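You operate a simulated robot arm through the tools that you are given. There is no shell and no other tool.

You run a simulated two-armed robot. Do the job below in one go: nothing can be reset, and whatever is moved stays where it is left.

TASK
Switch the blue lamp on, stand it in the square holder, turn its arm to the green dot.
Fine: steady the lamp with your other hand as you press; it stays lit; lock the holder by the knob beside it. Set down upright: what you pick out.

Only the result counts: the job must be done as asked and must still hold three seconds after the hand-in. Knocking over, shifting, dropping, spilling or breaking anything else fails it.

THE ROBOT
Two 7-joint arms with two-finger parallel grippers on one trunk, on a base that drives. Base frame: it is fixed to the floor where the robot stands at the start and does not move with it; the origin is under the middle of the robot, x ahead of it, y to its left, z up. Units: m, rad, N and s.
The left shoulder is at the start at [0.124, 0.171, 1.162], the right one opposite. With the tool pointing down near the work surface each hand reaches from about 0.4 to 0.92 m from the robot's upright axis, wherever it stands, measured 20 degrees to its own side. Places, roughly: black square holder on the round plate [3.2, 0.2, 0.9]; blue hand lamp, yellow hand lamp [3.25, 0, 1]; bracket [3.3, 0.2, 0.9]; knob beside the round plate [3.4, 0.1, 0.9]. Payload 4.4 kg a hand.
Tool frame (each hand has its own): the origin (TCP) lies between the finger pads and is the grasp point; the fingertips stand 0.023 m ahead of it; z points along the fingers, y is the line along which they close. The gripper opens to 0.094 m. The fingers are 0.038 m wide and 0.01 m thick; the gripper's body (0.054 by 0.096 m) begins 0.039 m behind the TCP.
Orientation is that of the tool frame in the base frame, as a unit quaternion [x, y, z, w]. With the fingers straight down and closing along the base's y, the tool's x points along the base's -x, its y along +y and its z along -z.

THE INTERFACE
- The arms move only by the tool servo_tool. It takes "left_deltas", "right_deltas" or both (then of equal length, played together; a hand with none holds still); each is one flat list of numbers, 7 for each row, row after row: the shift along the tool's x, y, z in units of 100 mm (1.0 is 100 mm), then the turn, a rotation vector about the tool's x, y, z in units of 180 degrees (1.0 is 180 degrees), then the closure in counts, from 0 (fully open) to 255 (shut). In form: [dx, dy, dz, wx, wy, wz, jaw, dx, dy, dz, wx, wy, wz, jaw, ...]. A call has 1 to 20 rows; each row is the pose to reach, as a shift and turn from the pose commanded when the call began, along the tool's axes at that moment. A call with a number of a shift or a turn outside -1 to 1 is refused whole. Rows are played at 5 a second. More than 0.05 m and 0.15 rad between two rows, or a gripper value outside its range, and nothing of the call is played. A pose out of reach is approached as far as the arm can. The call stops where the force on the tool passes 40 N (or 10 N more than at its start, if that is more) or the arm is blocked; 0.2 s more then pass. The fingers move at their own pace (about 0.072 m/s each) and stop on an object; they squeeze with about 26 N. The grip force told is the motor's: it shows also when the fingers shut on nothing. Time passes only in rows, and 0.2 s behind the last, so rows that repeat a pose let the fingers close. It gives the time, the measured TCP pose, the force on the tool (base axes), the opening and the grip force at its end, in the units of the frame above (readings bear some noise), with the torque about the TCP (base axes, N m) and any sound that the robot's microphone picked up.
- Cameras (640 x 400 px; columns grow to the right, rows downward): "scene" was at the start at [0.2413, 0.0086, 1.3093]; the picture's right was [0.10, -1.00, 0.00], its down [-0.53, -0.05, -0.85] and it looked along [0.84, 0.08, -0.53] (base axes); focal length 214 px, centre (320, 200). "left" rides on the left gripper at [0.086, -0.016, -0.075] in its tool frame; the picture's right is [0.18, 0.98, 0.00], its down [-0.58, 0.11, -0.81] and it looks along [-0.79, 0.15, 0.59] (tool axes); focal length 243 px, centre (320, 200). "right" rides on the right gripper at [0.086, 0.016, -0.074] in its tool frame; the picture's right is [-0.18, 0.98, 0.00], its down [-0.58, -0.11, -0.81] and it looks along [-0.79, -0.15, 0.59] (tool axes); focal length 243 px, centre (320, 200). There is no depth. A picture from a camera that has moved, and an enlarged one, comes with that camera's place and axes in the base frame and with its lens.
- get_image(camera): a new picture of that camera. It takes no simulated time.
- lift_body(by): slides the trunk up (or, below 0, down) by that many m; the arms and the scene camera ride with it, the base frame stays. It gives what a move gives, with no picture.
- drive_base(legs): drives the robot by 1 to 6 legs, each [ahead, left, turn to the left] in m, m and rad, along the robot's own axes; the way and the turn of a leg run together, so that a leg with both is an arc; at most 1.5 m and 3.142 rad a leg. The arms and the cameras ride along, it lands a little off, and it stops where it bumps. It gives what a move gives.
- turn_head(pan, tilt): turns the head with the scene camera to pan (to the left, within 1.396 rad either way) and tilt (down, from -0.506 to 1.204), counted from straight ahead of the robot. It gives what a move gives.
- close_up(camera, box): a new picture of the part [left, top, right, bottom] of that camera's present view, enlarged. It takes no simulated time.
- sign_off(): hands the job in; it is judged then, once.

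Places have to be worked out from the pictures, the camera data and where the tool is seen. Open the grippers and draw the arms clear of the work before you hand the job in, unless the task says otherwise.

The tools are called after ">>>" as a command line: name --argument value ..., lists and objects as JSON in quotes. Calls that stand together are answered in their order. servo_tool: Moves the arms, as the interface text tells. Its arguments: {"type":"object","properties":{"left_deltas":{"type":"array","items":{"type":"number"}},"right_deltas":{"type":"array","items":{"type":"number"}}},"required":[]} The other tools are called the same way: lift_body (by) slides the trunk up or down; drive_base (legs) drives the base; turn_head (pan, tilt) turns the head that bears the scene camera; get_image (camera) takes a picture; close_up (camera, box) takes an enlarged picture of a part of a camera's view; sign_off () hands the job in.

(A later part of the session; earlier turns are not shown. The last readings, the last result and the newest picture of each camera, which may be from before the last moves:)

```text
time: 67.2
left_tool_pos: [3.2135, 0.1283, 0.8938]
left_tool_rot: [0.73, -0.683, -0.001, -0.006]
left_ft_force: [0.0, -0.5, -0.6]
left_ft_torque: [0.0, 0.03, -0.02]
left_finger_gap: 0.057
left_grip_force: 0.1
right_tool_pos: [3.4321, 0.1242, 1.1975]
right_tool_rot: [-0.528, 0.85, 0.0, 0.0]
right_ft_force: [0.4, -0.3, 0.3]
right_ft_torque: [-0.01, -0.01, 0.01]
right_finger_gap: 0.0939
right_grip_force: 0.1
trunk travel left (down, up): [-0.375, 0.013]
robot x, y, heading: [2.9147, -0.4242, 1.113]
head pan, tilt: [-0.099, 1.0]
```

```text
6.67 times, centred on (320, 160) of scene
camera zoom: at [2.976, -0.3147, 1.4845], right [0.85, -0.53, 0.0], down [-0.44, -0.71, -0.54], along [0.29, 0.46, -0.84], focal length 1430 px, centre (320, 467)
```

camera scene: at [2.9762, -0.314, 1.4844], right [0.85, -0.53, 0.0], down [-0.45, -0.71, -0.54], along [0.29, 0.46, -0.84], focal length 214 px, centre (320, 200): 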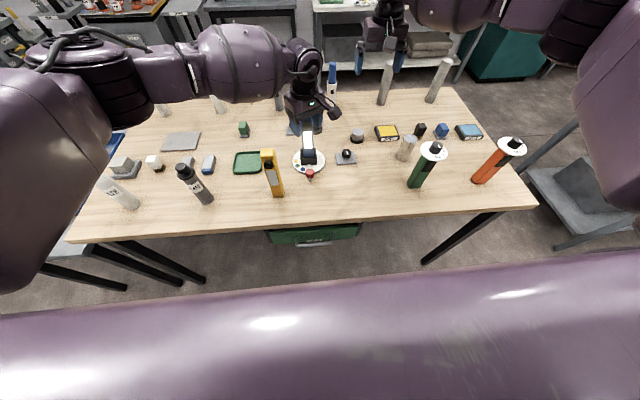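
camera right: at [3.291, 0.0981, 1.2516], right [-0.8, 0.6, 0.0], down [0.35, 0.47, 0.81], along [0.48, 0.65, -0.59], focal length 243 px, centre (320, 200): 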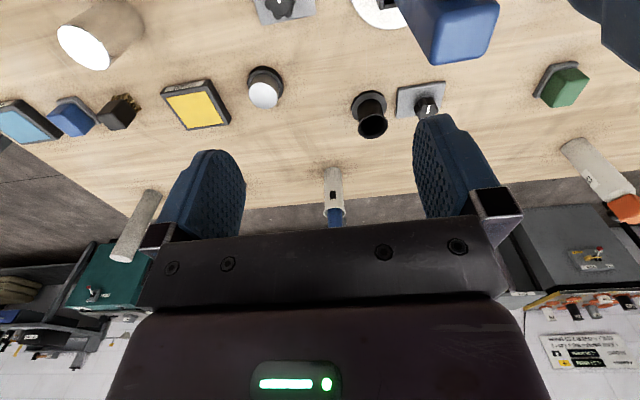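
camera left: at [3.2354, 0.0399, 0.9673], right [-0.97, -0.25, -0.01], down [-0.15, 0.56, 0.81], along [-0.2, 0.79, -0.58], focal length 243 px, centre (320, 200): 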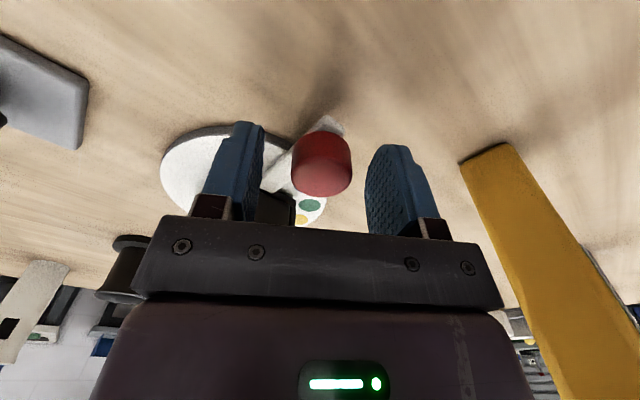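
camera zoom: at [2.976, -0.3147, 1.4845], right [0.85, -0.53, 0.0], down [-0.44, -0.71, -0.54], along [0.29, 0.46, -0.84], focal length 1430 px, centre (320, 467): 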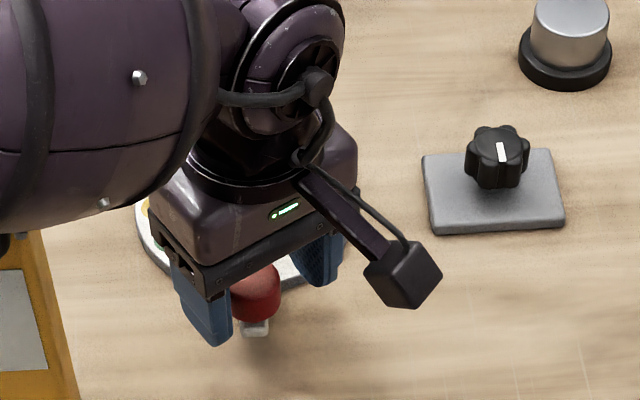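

The hand is down around the red knob with no contact. The forearm lies near the yellow lamp, so I check that before closing.

>>> get_image --camera "scene"

>>> get_image --camera "right"

>>> close_up --camera "left" --box '[220, 90, 420, 240]'

```text
taken
camera scene: at [2.976, -0.3147, 1.4845], right [0.85, -0.53, 0.0], down [-0.44, -0.71, -0.54], along [0.29, 0.46, -0.84], focal length 214 px, centre (320, 200)
```

scene: 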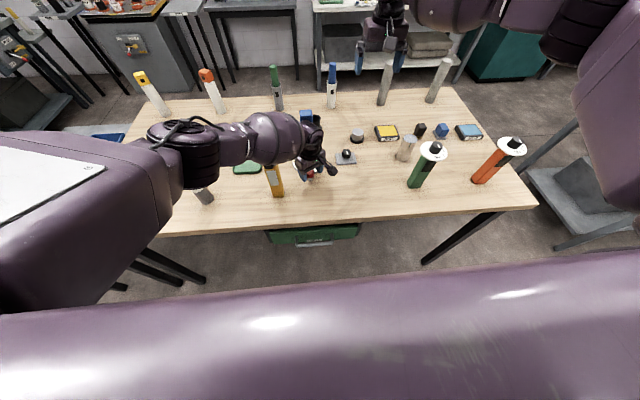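

```text
taken
camera right: at [3.3808, 0.0532, 1.2725], right [-0.8, 0.6, 0.0], down [0.35, 0.47, 0.81], along [0.48, 0.65, -0.59], focal length 243 px, centre (320, 200)
```

right: 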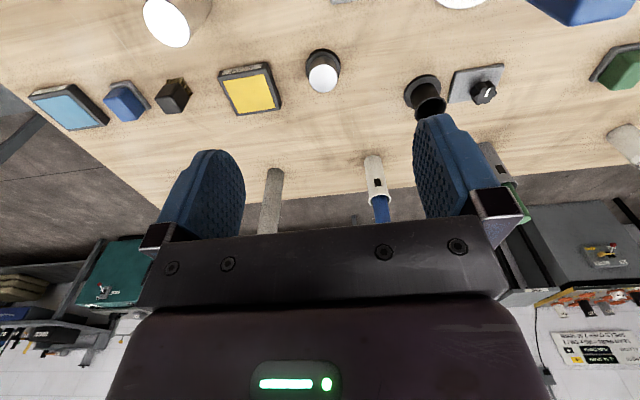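

```text
2.67 times, centred on (320, 165) of left
camera zoom: at [3.2354, 0.0399, 0.9673], right [-0.97, -0.25, -0.01], down [-0.15, 0.56, 0.81], along [-0.2, 0.79, -0.58], focal length 647 px, centre (320, 293)
```

zoom: 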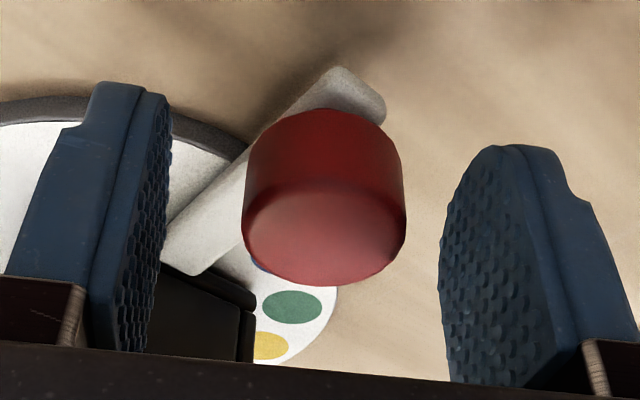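

The fingers straddle the red knob well. To judge the forearm's height over the yellow lamp, I turn the right hand so its camera looks to the left across the bench.

>>> servo_tool --right_deltas '[0, 0, 0, 0, 0, -0.045, 0, 0, 0, 0, 0, 0, -0.09, 0, 0, 0, 0, 0, 0, -0.135, 0, 0, 0, 0, 0, 0, -0.18, 0, 0, 0, 0, 0, 0, -0.225, 0, 0, 0, 0, 0, 0, -0.27, 0, 0, 0, 0, 0, 0, -0.315, 0, 0, 0, 0, 0, 0, -0.36, 0, 0, 0, 0, 0, 0, -0.4, 0]'

>>> get_image --camera "right"

```text
time: 69.2
left_tool_pos: [3.2118, 0.1234, 0.8938]
left_tool_rot: [0.731, -0.683, -0.001, -0.005]
left_ft_force: [1.1, -1.9, 1.2]
left_ft_torque: [0.09, 0.0, -0.01]
left_finger_gap: 0.0573
left_grip_force: 0.0
right_tool_pos: [3.4165, 0.0359, 1.2124]
right_tool_rot: [0.823, -0.55, 0.061, -0.131]
right_ft_force: [-7.8, -6.4, -6.2]
right_ft_torque: [0.4, -0.54, 0.05]
right_finger_gap: 0.094
right_grip_force: 0.1
right hand out of reach, approached as far as the arm can: row 4, 5, 6, 7, 8, 9
trunk travel left (down, up): [-0.375, 0.013]
robot x, y, heading: [2.9145, -0.4214, 1.114]
head pan, tilt: [-0.099, 1.0]
```

```text
taken
camera right: at [3.4188, -0.062, 1.2753], right [-0.95, -0.19, -0.27], down [-0.32, 0.46, 0.83], along [-0.03, 0.87, -0.49], focal length 243 px, centre (320, 200)
```

right: 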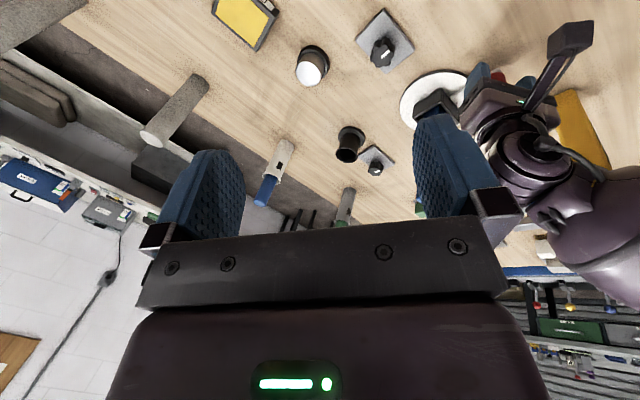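

The right hand met a joint limit and swung, with about 12 N showing on it. I look at the scene before undoing this.

>>> get_image --camera "scene"

>>> get_image --camera "left"

```text
taken
camera scene: at [2.9744, -0.3192, 1.4852], right [0.85, -0.53, 0.0], down [-0.44, -0.71, -0.54], along [0.29, 0.46, -0.84], focal length 214 px, centre (320, 200)
```

scene: 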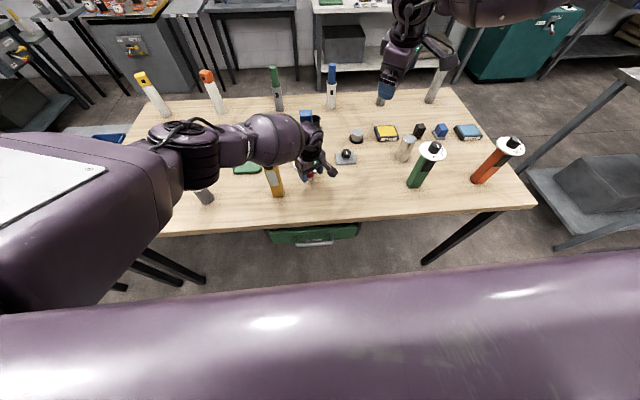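

```text
taken
camera left: at [3.2335, 0.035, 0.9671], right [-0.97, -0.25, -0.01], down [-0.15, 0.57, 0.81], along [-0.2, 0.79, -0.59], focal length 243 px, centre (320, 200)
```

left: 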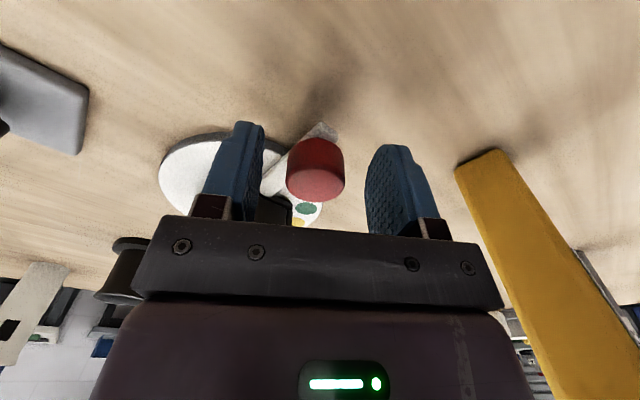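

The whole robot seems merely to be rocking from the quick swing. I hold both hands still for a second to let it settle.

>>> servo_tool --right_deltas '[0, 0, 0, 0, 0, 0, 0, 0, 0, 0, 0, 0, 0, 0, 0, 0, 0, 0, 0, 0, 0, 0, 0, 0, 0, 0, 0, 0]' --left_deltas '[0, 0, 0, 0, 0, 0, 100, 0, 0, 0, 0, 0, 0, 100, 0, 0, 0, 0, 0, 0, 100, 0, 0, 0, 0, 0, 0, 100]'

>>> get_image --camera "right"

```text
time: 70.2
left_tool_pos: [3.2138, 0.1274, 0.8927]
left_tool_rot: [0.73, -0.683, 0.0, -0.005]
left_ft_force: [-0.4, 0.5, -0.2]
left_ft_torque: [0.03, -0.02, 0.02]
left_finger_gap: 0.0571
left_grip_force: 0.1
right_tool_pos: [3.4249, 0.0243, 1.1899]
right_tool_rot: [0.824, -0.548, 0.085, -0.111]
right_ft_force: [0.9, -0.1, 0.5]
right_ft_torque: [0.01, 0.0, 0.0]
right_finger_gap: 0.0938
right_grip_force: 0.1
trunk travel left (down, up): [-0.375, 0.013]
robot x, y, heading: [2.9159, -0.4236, 1.112]
head pan, tilt: [-0.099, 1.0]
```

```text
taken
camera right: at [3.4256, -0.07, 1.2594], right [-0.94, -0.2, -0.27], down [-0.34, 0.5, 0.8], along [-0.02, 0.84, -0.54], focal length 243 px, centre (320, 200)
```

right: 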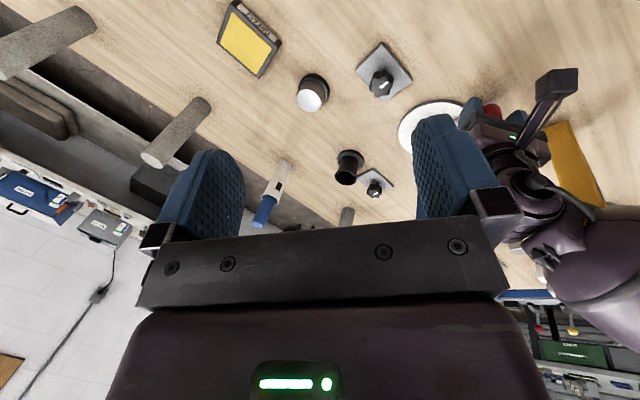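

Settled, with the left hand unmoved. A rough triangulation puts the forearm very near the yellow lamp's top, so I zoom in on that spot from both cameras.

>>> close_up --camera "right" --box '[460, 60, 640, 320]'

>>> close_up --camera "scene" --box '[220, 90, 350, 210]'

>>> close_up --camera "left" --box '[430, 120, 640, 400]'

```text
1.54 times, centred on (550, 190) of right
camera zoom: at [3.4256, -0.07, 1.2594], right [-0.94, -0.2, -0.27], down [-0.34, 0.5, 0.8], along [-0.02, 0.84, -0.54], focal length 373 px, centre (-34, 215)
```

zoom: 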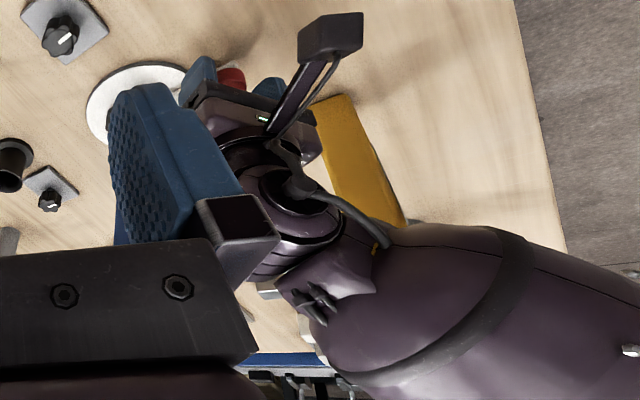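

```text
3.33 times, centred on (285, 150) of scene
camera zoom: at [2.9759, -0.3147, 1.4844], right [0.85, -0.53, 0.0], down [-0.44, -0.71, -0.54], along [0.29, 0.46, -0.84], focal length 715 px, centre (437, 367)
```

zoom: 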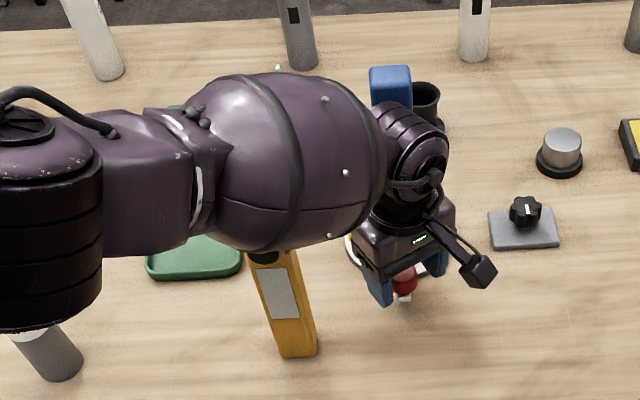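

```text
1.43 times, centred on (535, 260) of left
camera zoom: at [3.2349, 0.0393, 0.9666], right [-0.97, -0.25, -0.01], down [-0.15, 0.57, 0.81], along [-0.2, 0.79, -0.59], focal length 347 px, centre (13, 114)
```

zoom: 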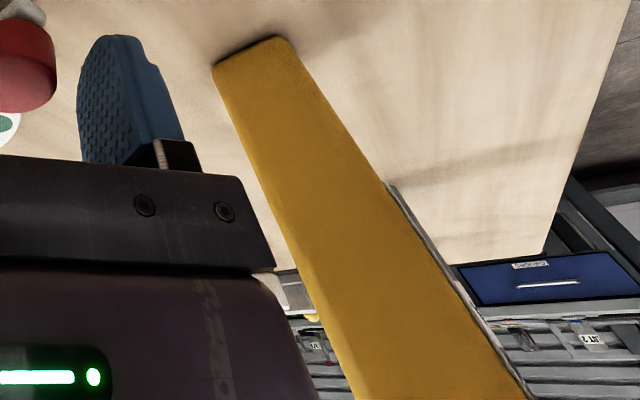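

The left forearm is only just above the yellow lamp, too risky to sweep there. I'll use the right hand for the arm instead, so first I raise the left hand straight up with its fingers open.

>>> servo_tool --left_deltas '[0, 0, -0.1, 0, 0, 0, 100, 0, 0, -0.25, 0, 0, 0, 100, 0, 0, -0.5, 0, 0, 0, 100, 0, 0, -0.75, 0, 0, 0, 100, 0, 0, -1.0, 0, 0, 0, 100, 0, 0, -1.0, 0, 0, 0, 100]'

>>> servo_tool --left_deltas '[0, 0, -0.25, 0, 0, 0, 100, 0, 0, -0.5, 0, 0, 0, 100, 0, 0, -0.75, 0, 0, 0, 100, 0, 0, -1.0, 0, 0, 0, 100, 0, 0, -1.0, 0, 0, 0, 100]'

>>> servo_tool --left_deltas '[0, 0, -0.25, 0, 0, 0, 100, 0, 0, -0.5, 0, 0, 0, 100, 0, 0, -0.75, 0, 0, 0, 100, 0, 0, -1.0, 0, 0, 0, 100, 0, 0, -1.0, 0, 0, 0, 100]'

>>> get_image --camera "scene"

```text
time: 71.6
left_tool_pos: [3.2124, 0.1269, 0.9922]
left_tool_rot: [0.73, -0.683, -0.002, -0.005]
left_ft_force: [0.8, 0.0, 0.4]
left_ft_torque: [0.0, 0.02, 0.02]
left_finger_gap: 0.0572
left_grip_force: 0.0
right_tool_pos: [3.427, 0.0251, 1.1896]
right_tool_rot: [0.825, -0.548, 0.083, -0.111]
right_ft_force: [0.0, -0.2, 0.4]
right_ft_torque: [-0.01, 0.0, 0.0]
right_finger_gap: 0.0938
right_grip_force: 0.0
trunk travel left (down, up): [-0.375, 0.013]
robot x, y, heading: [2.9151, -0.4233, 1.114]
head pan, tilt: [-0.099, 1.0]
```

```text
time: 72.8
left_tool_pos: [3.2121, 0.1262, 1.0927]
left_tool_rot: [0.73, -0.683, -0.001, -0.006]
left_ft_force: [-0.8, 0.0, -0.3]
left_ft_torque: [0.04, -0.03, -0.04]
left_finger_gap: 0.0571
left_grip_force: 0.0
right_tool_pos: [3.425, 0.0238, 1.1902]
right_tool_rot: [0.825, -0.549, 0.083, -0.111]
right_ft_force: [-0.7, -0.5, 0.2]
right_ft_torque: [0.0, 0.0, -0.01]
right_finger_gap: 0.094
right_grip_force: 0.0
trunk travel left (down, up): [-0.375, 0.013]
robot x, y, heading: [2.9153, -0.4228, 1.117]
head pan, tilt: [-0.099, 1.0]
```

```text
time: 74.0
left_tool_pos: [3.2119, 0.1248, 1.1915]
left_tool_rot: [0.73, -0.683, -0.001, -0.004]
left_ft_force: [-0.3, -0.4, -0.5]
left_ft_torque: [-0.02, 0.0, 0.0]
left_finger_gap: 0.0574
left_grip_force: 0.0
right_tool_pos: [3.4258, 0.0247, 1.1903]
right_tool_rot: [0.825, -0.548, 0.082, -0.11]
right_ft_force: [0.2, 0.3, 1.3]
right_ft_torque: [0.0, -0.01, -0.01]
right_finger_gap: 0.0936
right_grip_force: 0.1
trunk travel left (down, up): [-0.375, 0.013]
robot x, y, heading: [2.9163, -0.4208, 1.115]
head pan, tilt: [-0.099, 1.0]
```

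```text
taken
camera scene: at [2.9765, -0.3136, 1.4843], right [0.85, -0.53, 0.0], down [-0.45, -0.71, -0.54], along [0.29, 0.46, -0.84], focal length 214 px, centre (320, 200)
```

scene: 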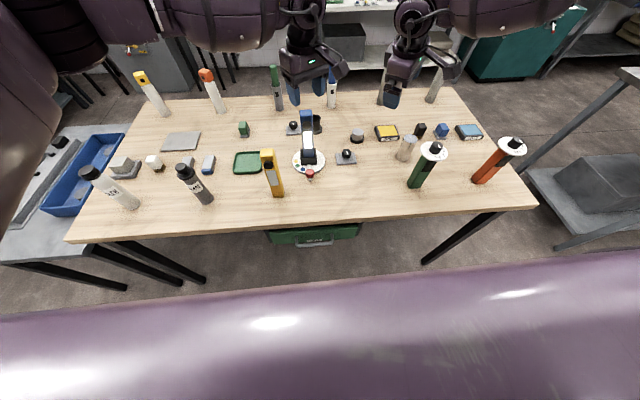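

All is still in place, and the yellow lamp is untouched. I withdraw the left hand to the upper left while I level the right hand again.

>>> servo_tool --left_deltas '[-0.13, 0.17, -0.1, 0, 0, 0, 100, -0.27, 0.33, -0.2, 0, 0, 0, 100, -0.4, 0.5, -0.3, 0, 0, 0, 100, -0.53, 0.67, -0.4, 0, 0, 0, 100, -0.67, 0.83, -0.5, 0, 0, 0, 100, -0.8, 1.0, -0.6, 0, 0, 0, 100, -0.8, 1.0, -0.6, 0, 0, 0, 100]' --right_deltas '[0, 0, 0, -0.02, 0, 0, 0, 0, 0, 0, -0.04, 0, 0, 0, 0, 0, 0, -0.06, 0, 0, 0, 0, 0, 0, -0.0879, 0, 0, 0, 0, 0, 0, -0.0879, 0, 0, 0, 0, 0, 0, -0.0879, 0, 0, 0, 0, 0, 0, -0.0879, 0, 0, 0]'

>>> servo_tool --left_deltas '[-0.13, 0.17, 0, 0, 0, 0, 100, -0.27, 0.33, 0, 0, 0, 0, 100, -0.4, 0.5, 0, 0, 0, 0, 100, -0.53, 0.67, 0, 0, 0, 0, 100, -0.67, 0.83, 0, 0, 0, 0, 100, -0.8, 1.0, 0, 0, 0, 0, 100]' --right_deltas '[0, 0, 0, 0, 0, 0.03, 0, 0, 0, 0, 0, 0, 0.06, 0, 0, 0, 0, 0, 0, 0.09, 0, 0, 0, 0, 0, 0, 0.12, 0, 0, 0, 0, 0, 0, 0.133, 0, 0, 0, 0, 0, 0, 0.133, 0]'

>>> get_image --camera "scene"

```text
time: 75.6
left_tool_pos: [3.1071, 0.1976, 1.2515]
left_tool_rot: [0.73, -0.684, -0.002, -0.005]
left_ft_force: [0.2, 0.3, 0.1]
left_ft_torque: [0.01, 0.02, 0.01]
left_finger_gap: 0.0571
left_grip_force: 0.0
right_tool_pos: [3.4064, 0.0033, 1.2063]
right_tool_rot: [0.818, -0.569, 0.045, -0.075]
right_ft_force: [0.3, -0.3, 0.4]
right_ft_torque: [0.01, -0.03, 0.01]
right_finger_gap: 0.0942
right_grip_force: 0.1
right hand out of reach, approached as far as the arm can: row 1, 2, 3, 4, 5, 6, 7
trunk travel left (down, up): [-0.375, 0.013]
robot x, y, heading: [2.9135, -0.4242, 1.109]
head pan, tilt: [-0.099, 1.0]
```

```text
time: 77.0
left_tool_pos: [3.0001, 0.2722, 1.2507]
left_tool_rot: [0.73, -0.683, -0.002, -0.005]
left_ft_force: [0.1, 0.0, -0.1]
left_ft_torque: [-0.03, -0.03, 0.0]
left_finger_gap: 0.0572
left_grip_force: 0.1
right_tool_pos: [3.4045, 0.0046, 1.2064]
right_tool_rot: [-0.682, 0.726, -0.029, 0.083]
right_ft_force: [1.2, 0.4, -0.6]
right_ft_torque: [-0.04, 0.0, 0.0]
right_finger_gap: 0.094
right_grip_force: 0.1
trunk travel left (down, up): [-0.375, 0.013]
robot x, y, heading: [2.919, -0.4258, 1.111]
head pan, tilt: [-0.099, 1.0]
```

```text
taken
camera scene: at [2.9755, -0.3136, 1.4843], right [0.85, -0.53, 0.0], down [-0.44, -0.71, -0.54], along [0.29, 0.46, -0.84], focal length 214 px, centre (320, 200)
```

scene: 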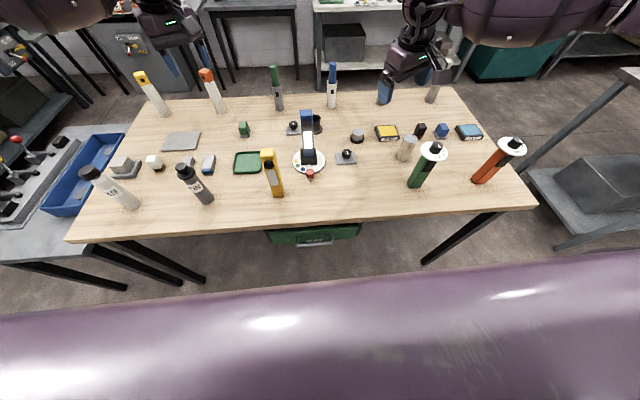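

The right hand is now yawed about 23°. I bring it left across the open front strip towards the red knob, levelling the side tilt as it goes.

>>> servo_tool --right_deltas '[0, 0.2, 0, -0.01, 0, 0, 100, 0, 0.4, 0, -0.02, 0, 0, 100, 0, 0.6, 0, -0.03, 0, 0, 100, 0, 0.8, 0, -0.04, 0, 0, 100, 0, 1.0, 0, -0.0498, 0, 0, 100, 0, 1.0, 0, -0.0498, 0, 0, 100]'

>>> get_image --camera "scene"

```text
time: 78.4
left_tool_pos: [3.002, 0.2717, 1.2526]
left_tool_rot: [0.73, -0.683, -0.001, -0.005]
left_ft_force: [0.6, -0.1, 0.7]
left_ft_torque: [0.0, 0.01, -0.01]
left_finger_gap: 0.0571
left_grip_force: 0.1
right_tool_pos: [3.3068, 0.0109, 1.191]
right_tool_rot: [-0.686, 0.726, 0.029, 0.029]
right_ft_force: [-0.4, -0.8, 0.0]
right_ft_torque: [0.0, -0.03, -0.01]
right_finger_gap: 0.0573
right_grip_force: 0.1
trunk travel left (down, up): [-0.375, 0.013]
robot x, y, heading: [2.9171, -0.4254, 1.111]
head pan, tilt: [-0.099, 1.0]
```

```text
taken
camera scene: at [2.9765, -0.314, 1.4843], right [0.85, -0.53, 0.0], down [-0.45, -0.71, -0.54], along [0.29, 0.46, -0.84], focal length 214 px, centre (320, 200)
```

scene: 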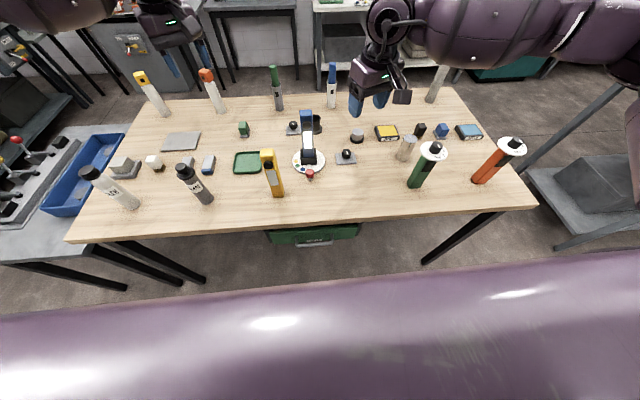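

Level now, with a lean of about 5°. I move to behind and above the red knob, and lean the hand back a further 20° so the wrist keeps away from the lit lamp.

>>> servo_tool --right_deltas '[-0.02, 0.2, 0.14, 0, -0.022, 0, 100, -0.03, 0.4, 0.29, 0, -0.045, 0, 100, -0.05, 0.6, 0.43, 0, -0.068, 0, 100, -0.06, 0.8, 0.58, 0, -0.09, 0, 100, -0.08, 0.977, 0.72, 0, -0.113, 0, 100, -0.08, 0.977, 0.72, 0, -0.113, 0, 100]'

>>> get_image --camera "scene"

>>> get_image --camera "right"

```text
time: 79.8
left_tool_pos: [3.0015, 0.2703, 1.2525]
left_tool_rot: [0.73, -0.684, -0.002, -0.005]
left_ft_force: [0.3, 0.4, -0.2]
left_ft_torque: [0.0, 0.01, -0.01]
left_finger_gap: 0.0573
left_grip_force: 0.1
right_tool_pos: [3.2099, 0.0306, 1.122]
right_tool_rot: [-0.671, 0.709, 0.149, 0.157]
right_ft_force: [-0.3, 0.4, 0.3]
right_ft_torque: [0.04, 0.0, 0.0]
right_finger_gap: 0.0571
right_grip_force: 0.2
trunk travel left (down, up): [-0.375, 0.013]
robot x, y, heading: [2.9156, -0.4243, 1.111]
head pan, tilt: [-0.099, 1.0]
```

```text
taken
camera scene: at [2.9766, -0.3141, 1.4843], right [0.85, -0.53, 0.0], down [-0.45, -0.71, -0.54], along [0.29, 0.46, -0.84], focal length 214 px, centre (320, 200)
```

scene: 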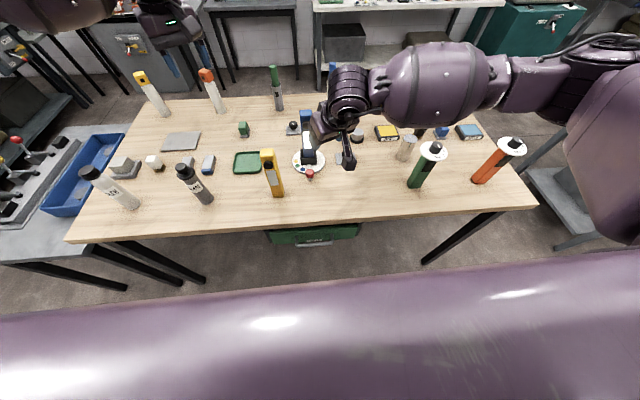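

```text
taken
camera right: at [3.1891, -0.0798, 1.1521], right [-0.97, 0.22, 0.08], down [0.12, 0.18, 0.98], along [0.2, 0.96, -0.2], focal length 243 px, centre (320, 200)
```

right: 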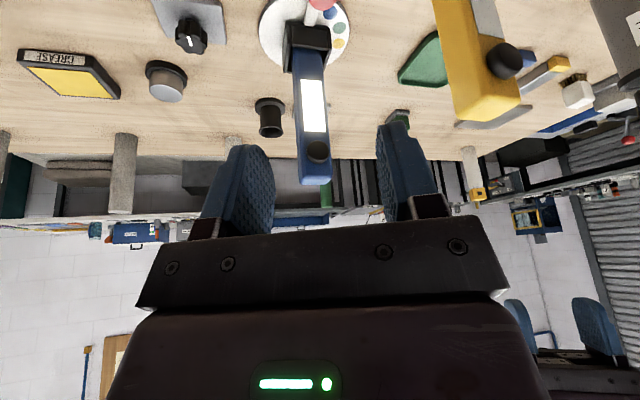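

The approach line is good: the red knob lies straight along the right tool's axis. I advance 15 cm along it and look again.

>>> servo_tool --right_deltas '[0, 0, 0.25, 0, 0, 0, 100, 0, 0, 0.5, 0, 0, 0, 100, 0, 0, 0.75, 0, 0, 0, 100, 0, 0, 1.0, 0, 0, 0, 100, 0, 0, 1.0, 0, 0, 0, 100]'

>>> get_image --camera "right"

>>> get_image --camera "scene"

```text
time: 81.0
left_tool_pos: [3.0015, 0.2707, 1.253]
left_tool_rot: [0.729, -0.684, -0.001, -0.005]
left_ft_force: [-0.2, -1.0, -0.9]
left_ft_torque: [-0.02, 0.01, 0.02]
left_finger_gap: 0.0572
left_grip_force: 0.2
right_tool_pos: [3.2122, 0.0719, 1.0313]
right_tool_rot: [-0.67, 0.71, 0.149, 0.156]
right_ft_force: [-0.2, -0.1, 0.3]
right_ft_torque: [0.04, 0.0, 0.0]
right_finger_gap: 0.0573
right_grip_force: 0.1
trunk travel left (down, up): [-0.375, 0.013]
robot x, y, heading: [2.9185, -0.4216, 1.105]
head pan, tilt: [-0.099, 1.0]
```

```text
taken
camera right: at [3.1908, -0.0371, 1.0611], right [-0.97, 0.22, 0.08], down [0.12, 0.18, 0.98], along [0.2, 0.96, -0.2], focal length 243 px, centre (320, 200)
```

right: 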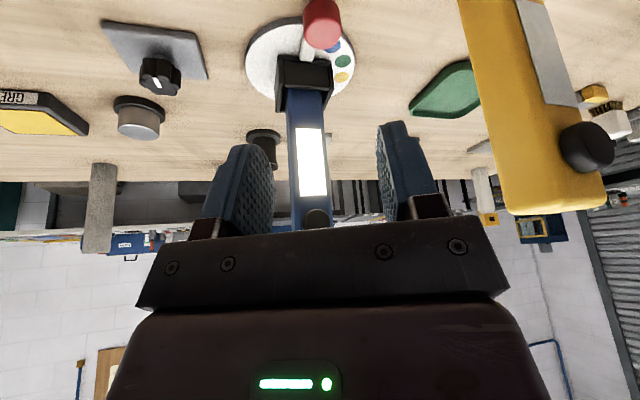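

```text
taken
camera scene: at [2.9763, -0.3141, 1.4844], right [0.85, -0.53, 0.0], down [-0.45, -0.71, -0.54], along [0.29, 0.46, -0.84], focal length 214 px, centre (320, 200)
```

scene: 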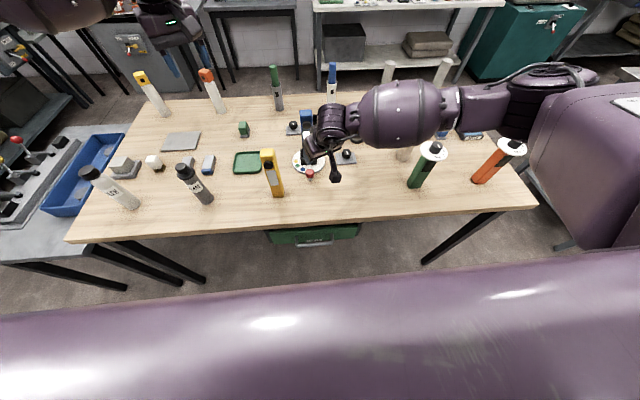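

Knob and fingers line up. I zoom in to get the last approach exact.

>>> close_up --camera "right" --box '[240, 0, 400, 100]'

```text
4.00 times, centred on (320, 50) of right
camera zoom: at [3.1908, -0.0371, 1.0611], right [-0.97, 0.22, 0.08], down [0.12, 0.18, 0.98], along [0.2, 0.96, -0.2], focal length 970 px, centre (320, 800)
```

zoom: 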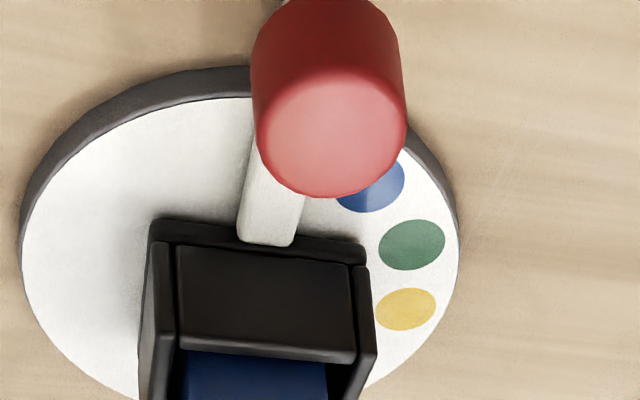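

The knob centre comes out at [3.2116, 0.1322] again. I approach in two stages down to grasp height.

>>> servo_tool --right_deltas '[0.102, 0.04, 0.25, 0, 0, 0, 100, 0.102, 0.04, 0.5, 0, 0, 0, 100, 0.102, 0.04, 0.75, 0, 0, 0, 100, 0.102, 0.04, 0.9, 0, 0, 0, 100, 0.102, 0.04, 0.9, 0, 0, 0, 100]'

>>> get_image --camera "right"

>>> get_image --camera "scene"

```text
time: 82.2
left_tool_pos: [3.0007, 0.2706, 1.2517]
left_tool_rot: [0.73, -0.683, -0.002, -0.004]
left_ft_force: [0.5, 0.2, 1.2]
left_ft_torque: [-0.03, -0.02, 0.02]
left_finger_gap: 0.0573
left_grip_force: 0.0
right_tool_pos: [3.2102, 0.1018, 0.9447]
right_tool_rot: [-0.67, 0.71, 0.149, 0.158]
right_ft_force: [-0.8, -0.4, -0.2]
right_ft_torque: [0.0, 0.01, 0.01]
right_finger_gap: 0.0573
right_grip_force: 0.1
trunk travel left (down, up): [-0.375, 0.013]
robot x, y, heading: [2.9142, -0.4264, 1.111]
head pan, tilt: [-0.099, 1.0]
```

```text
taken
camera right: at [3.1887, -0.008, 0.9746], right [-0.97, 0.22, 0.08], down [0.12, 0.18, 0.98], along [0.2, 0.96, -0.2], focal length 243 px, centre (320, 200)
```

right: 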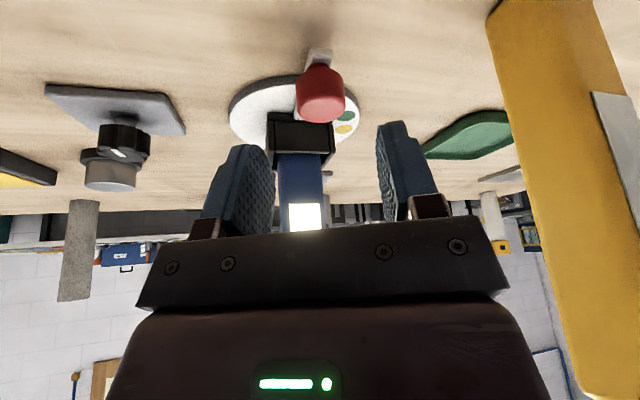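

```text
taken
camera scene: at [2.9764, -0.314, 1.4843], right [0.85, -0.53, 0.0], down [-0.45, -0.71, -0.54], along [0.29, 0.46, -0.84], focal length 214 px, centre (320, 200)
```

scene: 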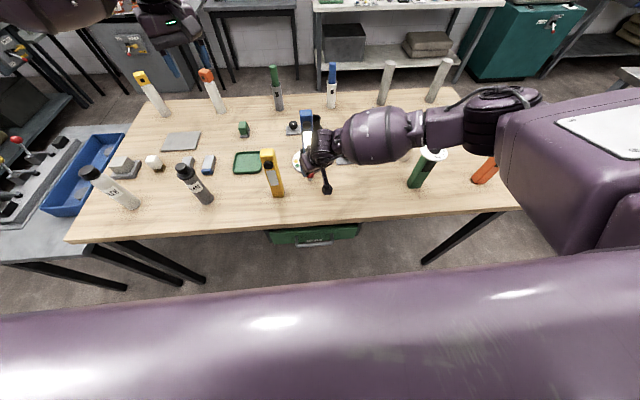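

Well centred and nothing touched. I go the rest of the way and close on the red knob.

>>> servo_tool --right_deltas '[0, 0, 0.2, 0, 0, 0, 100, 0, 0, 0.4, 0, 0, 0, 100, 0, 0, 0.5, 0, 0, 0, 100, 0, 0, 0.58, 0, 0, 0, 100, 0, 0, 0.58, 0, 0, 0, 100]'

>>> get_image --camera "right"

>>> close_up --camera "scene" --box '[250, 90, 430, 210]'

```text
time: 83.4
left_tool_pos: [3.0012, 0.2713, 1.2528]
left_tool_rot: [0.73, -0.683, -0.002, -0.005]
left_ft_force: [-0.3, 0.6, 0.2]
left_ft_torque: [-0.02, -0.02, 0.01]
left_finger_gap: 0.0573
left_grip_force: 0.1
right_tool_pos: [3.211, 0.1254, 0.8922]
right_tool_rot: [-0.671, 0.709, 0.149, 0.156]
right_ft_force: [-0.6, -0.2, -0.4]
right_ft_torque: [0.04, -0.03, 0.01]
right_finger_gap: 0.0573
right_grip_force: 0.0
trunk travel left (down, up): [-0.375, 0.013]
robot x, y, heading: [2.9141, -0.4282, 1.113]
head pan, tilt: [-0.099, 1.0]
```

```text
taken
camera right: at [3.1901, 0.0163, 0.9229], right [-0.97, 0.22, 0.08], down [0.12, 0.18, 0.98], along [0.2, 0.96, -0.2], focal length 243 px, centre (320, 200)
```

right: 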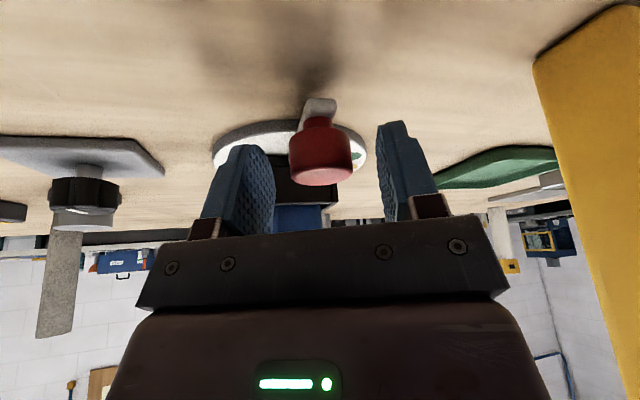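

```text
3.33 times, centred on (340, 150) of scene
camera zoom: at [2.9764, -0.314, 1.4843], right [0.85, -0.53, 0.0], down [-0.45, -0.71, -0.54], along [0.29, 0.46, -0.84], focal length 715 px, centre (253, 367)
```

zoom: 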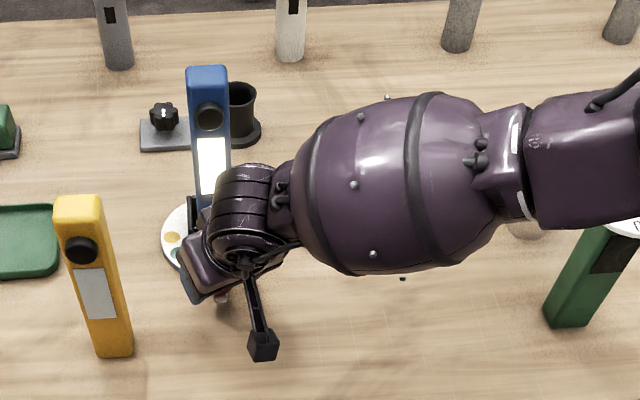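

Both lamps stand clear, and the fingers are either side of the red knob. I close gently.

>>> servo_tool --right_deltas '[0, 0, 0, 0, 0, 0, 150, 0, 0, 0, 0, 0, 0, 190, 0, 0, 0, 0, 0, 0, 200, 0, 0, 0, 0, 0, 0, 200]'

>>> get_image --camera "right"

```text
time: 84.4
left_tool_pos: [3.001, 0.2714, 1.2525]
left_tool_rot: [0.73, -0.683, -0.002, -0.005]
left_ft_force: [0.9, -1.0, -0.2]
left_ft_torque: [0.03, 0.01, -0.01]
left_finger_gap: 0.0574
left_grip_force: 0.1
right_tool_pos: [3.2105, 0.1268, 0.8925]
right_tool_rot: [-0.67, 0.71, 0.149, 0.157]
right_ft_force: [-1.8, 1.1, -1.5]
right_ft_torque: [0.11, 0.01, 0.06]
right_finger_gap: 0.0314
right_grip_force: 45.1
trunk travel left (down, up): [-0.375, 0.013]
robot x, y, heading: [2.9142, -0.4237, 1.112]
head pan, tilt: [-0.099, 1.0]
```

```text
taken
camera right: at [3.1899, 0.0165, 0.923], right [-0.97, 0.22, 0.08], down [0.12, 0.18, 0.98], along [0.2, 0.96, -0.2], focal length 243 px, centre (320, 200)
```

right: 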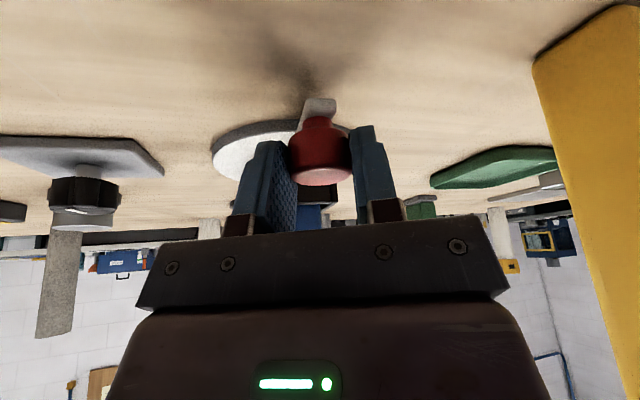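

Gripped at 0.0314 m. I now lead the knob round the arc about [3.254, 0.214], first the half turn to 30°, in small 5° steps.

>>> servo_tool --right_deltas '[-0.0314, 0.0636, 0.0147, 0, 0, 0, 200, -0.0628, 0.1271, 0.0293, 0, 0, 0, 200, -0.1078, 0.1904, 0.0504, 0, 0, 0, 200, -0.1527, 0.2536, 0.0714, 0, 0, 0, 200, -0.207, 0.3073, 0.0967, 0, 0, 0, 200, -0.2612, 0.361, 0.122, 0, 0, 0, 200, -0.2612, 0.361, 0.122, 0, 0, 0, 200]'

>>> get_image --camera "right"

>>> close_up --camera "scene" --box '[250, 90, 430, 210]'

```text
time: 86.0
left_tool_pos: [3.0016, 0.2702, 1.2506]
left_tool_rot: [0.73, -0.684, -0.002, -0.005]
left_ft_force: [-0.3, 0.2, -0.9]
left_ft_torque: [-0.01, -0.01, 0.02]
left_finger_gap: 0.0571
left_grip_force: 0.0
right_tool_pos: [3.178, 0.1572, 0.8916]
right_tool_rot: [-0.67, 0.71, 0.149, 0.157]
right_ft_force: [8.3, -1.9, 1.5]
right_ft_torque: [-0.64, -0.23, -0.63]
right_finger_gap: 0.0316
right_grip_force: 44.4
trunk travel left (down, up): [-0.375, 0.013]
robot x, y, heading: [2.9131, -0.4237, 1.112]
head pan, tilt: [-0.099, 1.0]
```

```text
taken
camera right: at [3.1566, 0.0474, 0.9232], right [-0.97, 0.22, 0.08], down [0.12, 0.18, 0.98], along [0.2, 0.96, -0.2], focal length 243 px, centre (320, 200)
```

right: 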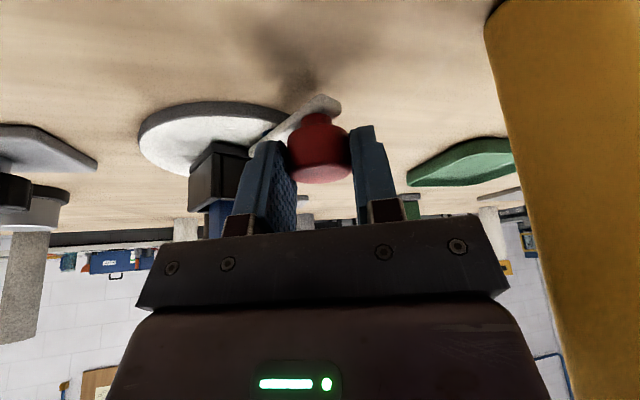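

```text
3.33 times, centred on (340, 150) of scene
camera zoom: at [2.9773, -0.3141, 1.4843], right [0.85, -0.53, 0.0], down [-0.45, -0.71, -0.54], along [0.29, 0.46, -0.84], focal length 715 px, centre (253, 367)
```

zoom: 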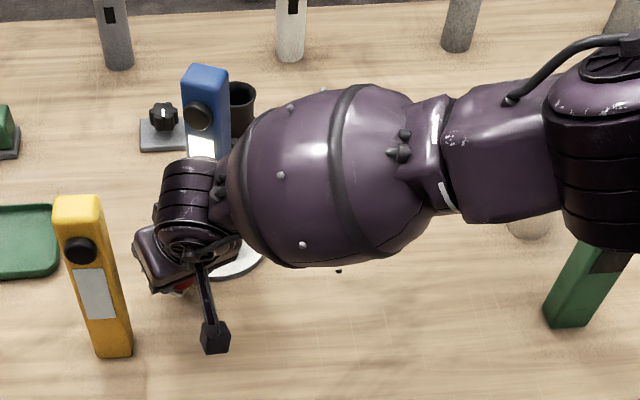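

The arm and lamp turned together to about 30°, but further round the hand would come within about a centimetre of the yellow lamp. I release the knob, back out along the tool axis, and will finish by turning the lamp in its holder from above.

>>> servo_tool --right_deltas '[0, 0, 0, 0, 0, 0, 150, 0, 0, 0, 0, 0, 0, 115, 0, 0, 0, 0, 0, 0, 115, 0, 0, -0.1, 0, 0, 0, 115, 0, 0, -0.3, 0, 0, 0, 115, 0, 0, -0.6, 0, 0, 0, 115, 0, 0, -1.0, 0, 0, 0, 115, 0, 0, -1.0, 0, 0, 0, 115]'

>>> get_image --camera "right"

>>> get_image --camera "scene"

```text
time: 87.8
left_tool_pos: [3.0013, 0.2716, 1.2512]
left_tool_rot: [0.73, -0.683, -0.001, -0.004]
left_ft_force: [0.3, -0.6, -0.1]
left_ft_torque: [0.01, 0.03, 0.04]
left_finger_gap: 0.0575
left_grip_force: 0.0
right_tool_pos: [3.1743, 0.1153, 0.9819]
right_tool_rot: [-0.671, 0.71, 0.149, 0.156]
right_ft_force: [0.0, 0.2, -0.5]
right_ft_torque: [-0.06, 0.02, 0.01]
right_finger_gap: 0.0515
right_grip_force: 0.0
trunk travel left (down, up): [-0.375, 0.013]
robot x, y, heading: [2.9112, -0.4212, 1.113]
head pan, tilt: [-0.099, 1.0]
```

```text
taken
camera right: at [3.1534, 0.0055, 1.0133], right [-0.97, 0.22, 0.08], down [0.12, 0.18, 0.98], along [0.2, 0.96, -0.2], focal length 243 px, centre (320, 200)
```

right: 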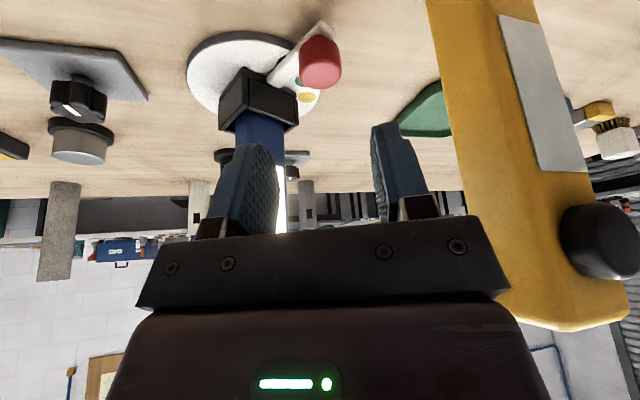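

```text
taken
camera scene: at [2.9763, -0.3132, 1.4842], right [0.85, -0.53, 0.0], down [-0.45, -0.71, -0.54], along [0.29, 0.46, -0.84], focal length 214 px, centre (320, 200)
```

scene: 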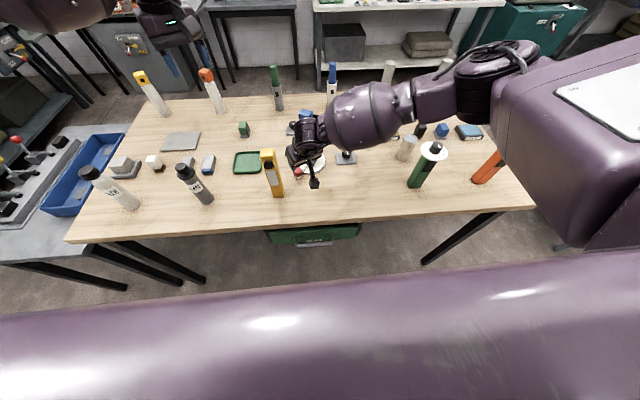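

Released cleanly; the knob stays at about 30°. I keep retreating up and to the right, clear of the yellow lamp.

>>> servo_tool --right_deltas '[0, -0.1, -0.25, 0, 0, 0, 100, 0, -0.2, -0.5, 0, 0, 0, 100, 0, -0.3, -0.75, 0, 0, 0, 50, 0, -0.4, -1.0, 0, 0, 0, 0, 0, -0.4, -1.0, 0, 0, 0, 0]'

>>> servo_tool --right_deltas '[0, 0, -0.25, 0, 0.02, 0.03, 0, 0, 0, -0.5, 0, 0.045, 0.06, 0, 0, 0, -0.75, 0, 0.068, 0.09, 0, 0, 0, -1.0, 0, 0.09, 0.115, 0, 0, 0, -1.0, 0, 0.113, 0.139, 0, 0, 0, -1.0, 0, 0.139, 0.139, 0, 0, 0, -1.0, 0, 0.139, 0.139, 0]'

>>> get_image --camera "scene"

>>> close_up --camera "scene" --box '[260, 100, 390, 190]'

```text
time: 89.0
left_tool_pos: [3.0014, 0.2714, 1.2502]
left_tool_rot: [0.731, -0.683, -0.001, -0.004]
left_ft_force: [-0.2, 0.1, -0.4]
left_ft_torque: [0.04, 0.0, 0.02]
left_finger_gap: 0.057
left_grip_force: 0.0
right_tool_pos: [3.2108, 0.0713, 1.0735]
right_tool_rot: [-0.671, 0.709, 0.15, 0.156]
right_ft_force: [-0.2, 0.9, -0.1]
right_ft_torque: [0.04, 0.01, -0.02]
right_finger_gap: 0.0938
right_grip_force: 0.0
trunk travel left (down, up): [-0.375, 0.013]
robot x, y, heading: [2.9135, -0.4241, 1.112]
head pan, tilt: [-0.099, 1.0]
```

```text
time: 90.6
left_tool_pos: [3.0006, 0.2708, 1.2516]
left_tool_rot: [0.73, -0.683, -0.001, -0.006]
left_ft_force: [-0.2, -0.1, -0.1]
left_ft_torque: [0.01, 0.0, -0.02]
left_finger_gap: 0.0571
left_grip_force: 0.1
right_tool_pos: [3.2103, 0.0284, 1.1642]
right_tool_rot: [-0.517, 0.854, 0.033, -0.035]
right_ft_force: [0.1, 0.3, -0.3]
right_ft_torque: [-0.05, -0.01, 0.02]
right_finger_gap: 0.0938
right_grip_force: 0.1
trunk travel left (down, up): [-0.375, 0.013]
robot x, y, heading: [2.9144, -0.4237, 1.117]
head pan, tilt: [-0.099, 1.0]
```

```text
taken
camera scene: at [2.9764, -0.314, 1.4843], right [0.85, -0.53, 0.0], down [-0.45, -0.71, -0.54], along [0.29, 0.46, -0.84], focal length 214 px, centre (320, 200)
```

scene: 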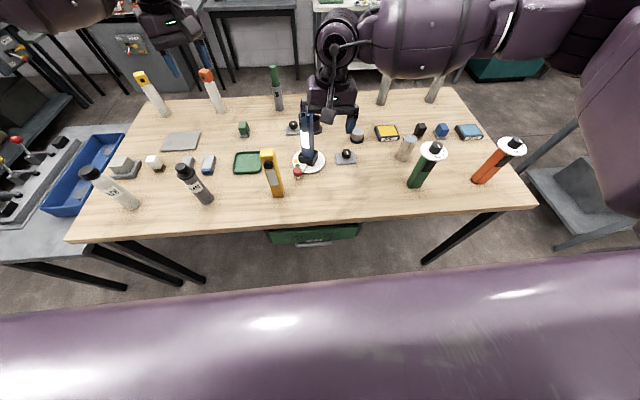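

```text
4.44 times, centred on (325, 145) of scene
camera zoom: at [2.9764, -0.314, 1.4843], right [0.85, -0.53, 0.0], down [-0.45, -0.71, -0.54], along [0.29, 0.46, -0.84], focal length 953 px, centre (298, 444)
```

zoom: 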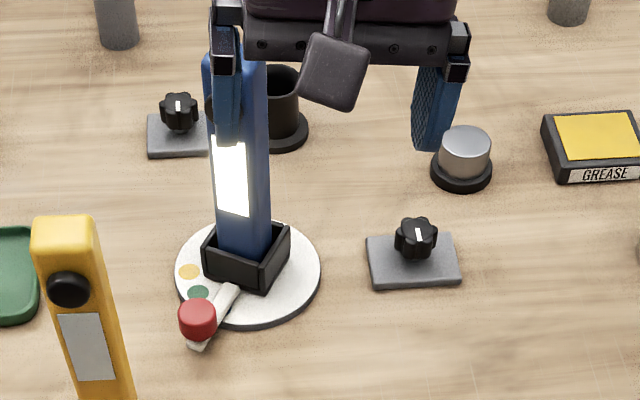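

The arm now stands over the blue dot, 30° round. I level the right hand and bring it above the lamp, yawing it about 29° to match the lamp's new facing.

>>> servo_tool --right_deltas '[0, 0, -0.15, 0.015, -0.004, 0, 0, 0, 0, -0.3, 0.0296, -0.0082, 0, 0, 0, 0, -0.3, 0.0296, -0.0082, 0, 0]'

>>> servo_tool --right_deltas '[-0.2, 0.05, 0, 0, 0, 0.032, 0, -0.4, 0.1, 0, 0, 0, 0.064, 0, -0.6, 0.15, 0, 0, 0, 0.096, 0, -0.8, 0.2, 0, 0, 0, 0.128, 0, -1.0, 0.25, 0, 0, 0, 0.159, 0, -1.0, 0.25, 0, 0, 0, 0.159, 0]'

>>> get_image --camera "right"

```text
time: 91.4
left_tool_pos: [3.0015, 0.2717, 1.2515]
left_tool_rot: [0.73, -0.683, -0.001, -0.005]
left_ft_force: [1.6, 0.1, -0.2]
left_ft_torque: [0.02, -0.01, -0.02]
left_finger_gap: 0.0573
left_grip_force: 0.1
right_tool_pos: [3.2122, 0.0267, 1.1942]
right_tool_rot: [-0.519, 0.855, -0.002, -0.001]
right_ft_force: [0.1, 0.4, 0.0]
right_ft_torque: [-0.04, -0.05, 0.0]
right_finger_gap: 0.094
right_grip_force: 0.1
trunk travel left (down, up): [-0.375, 0.013]
robot x, y, heading: [2.9132, -0.4223, 1.115]
head pan, tilt: [-0.099, 1.0]
```

```text
time: 92.8
left_tool_pos: [3.0018, 0.2699, 1.2526]
left_tool_rot: [0.73, -0.683, -0.001, -0.005]
left_ft_force: [0.1, -0.5, -0.2]
left_ft_torque: [0.0, -0.02, 0.01]
left_finger_gap: 0.0572
left_grip_force: 0.1
right_tool_pos: [3.2359, 0.1274, 1.1942]
right_tool_rot: [-0.292, 0.957, -0.002, 0.0]
right_ft_force: [0.3, 0.0, -1.1]
right_ft_torque: [0.02, 0.03, 0.0]
right_finger_gap: 0.0941
right_grip_force: 0.1
trunk travel left (down, up): [-0.375, 0.013]
robot x, y, heading: [2.9162, -0.4241, 1.114]
head pan, tilt: [-0.099, 1.0]
```

```text
taken
camera right: at [3.1568, 0.0921, 1.2682], right [-0.39, 0.92, 0.0], down [0.54, 0.24, 0.81], along [0.74, 0.32, -0.59], focal length 243 px, centre (320, 200)
```

right: 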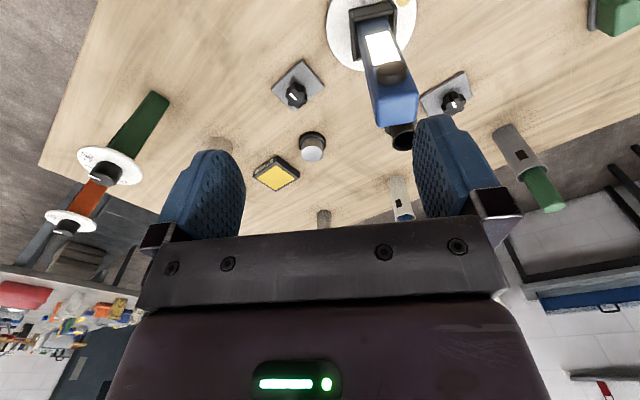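

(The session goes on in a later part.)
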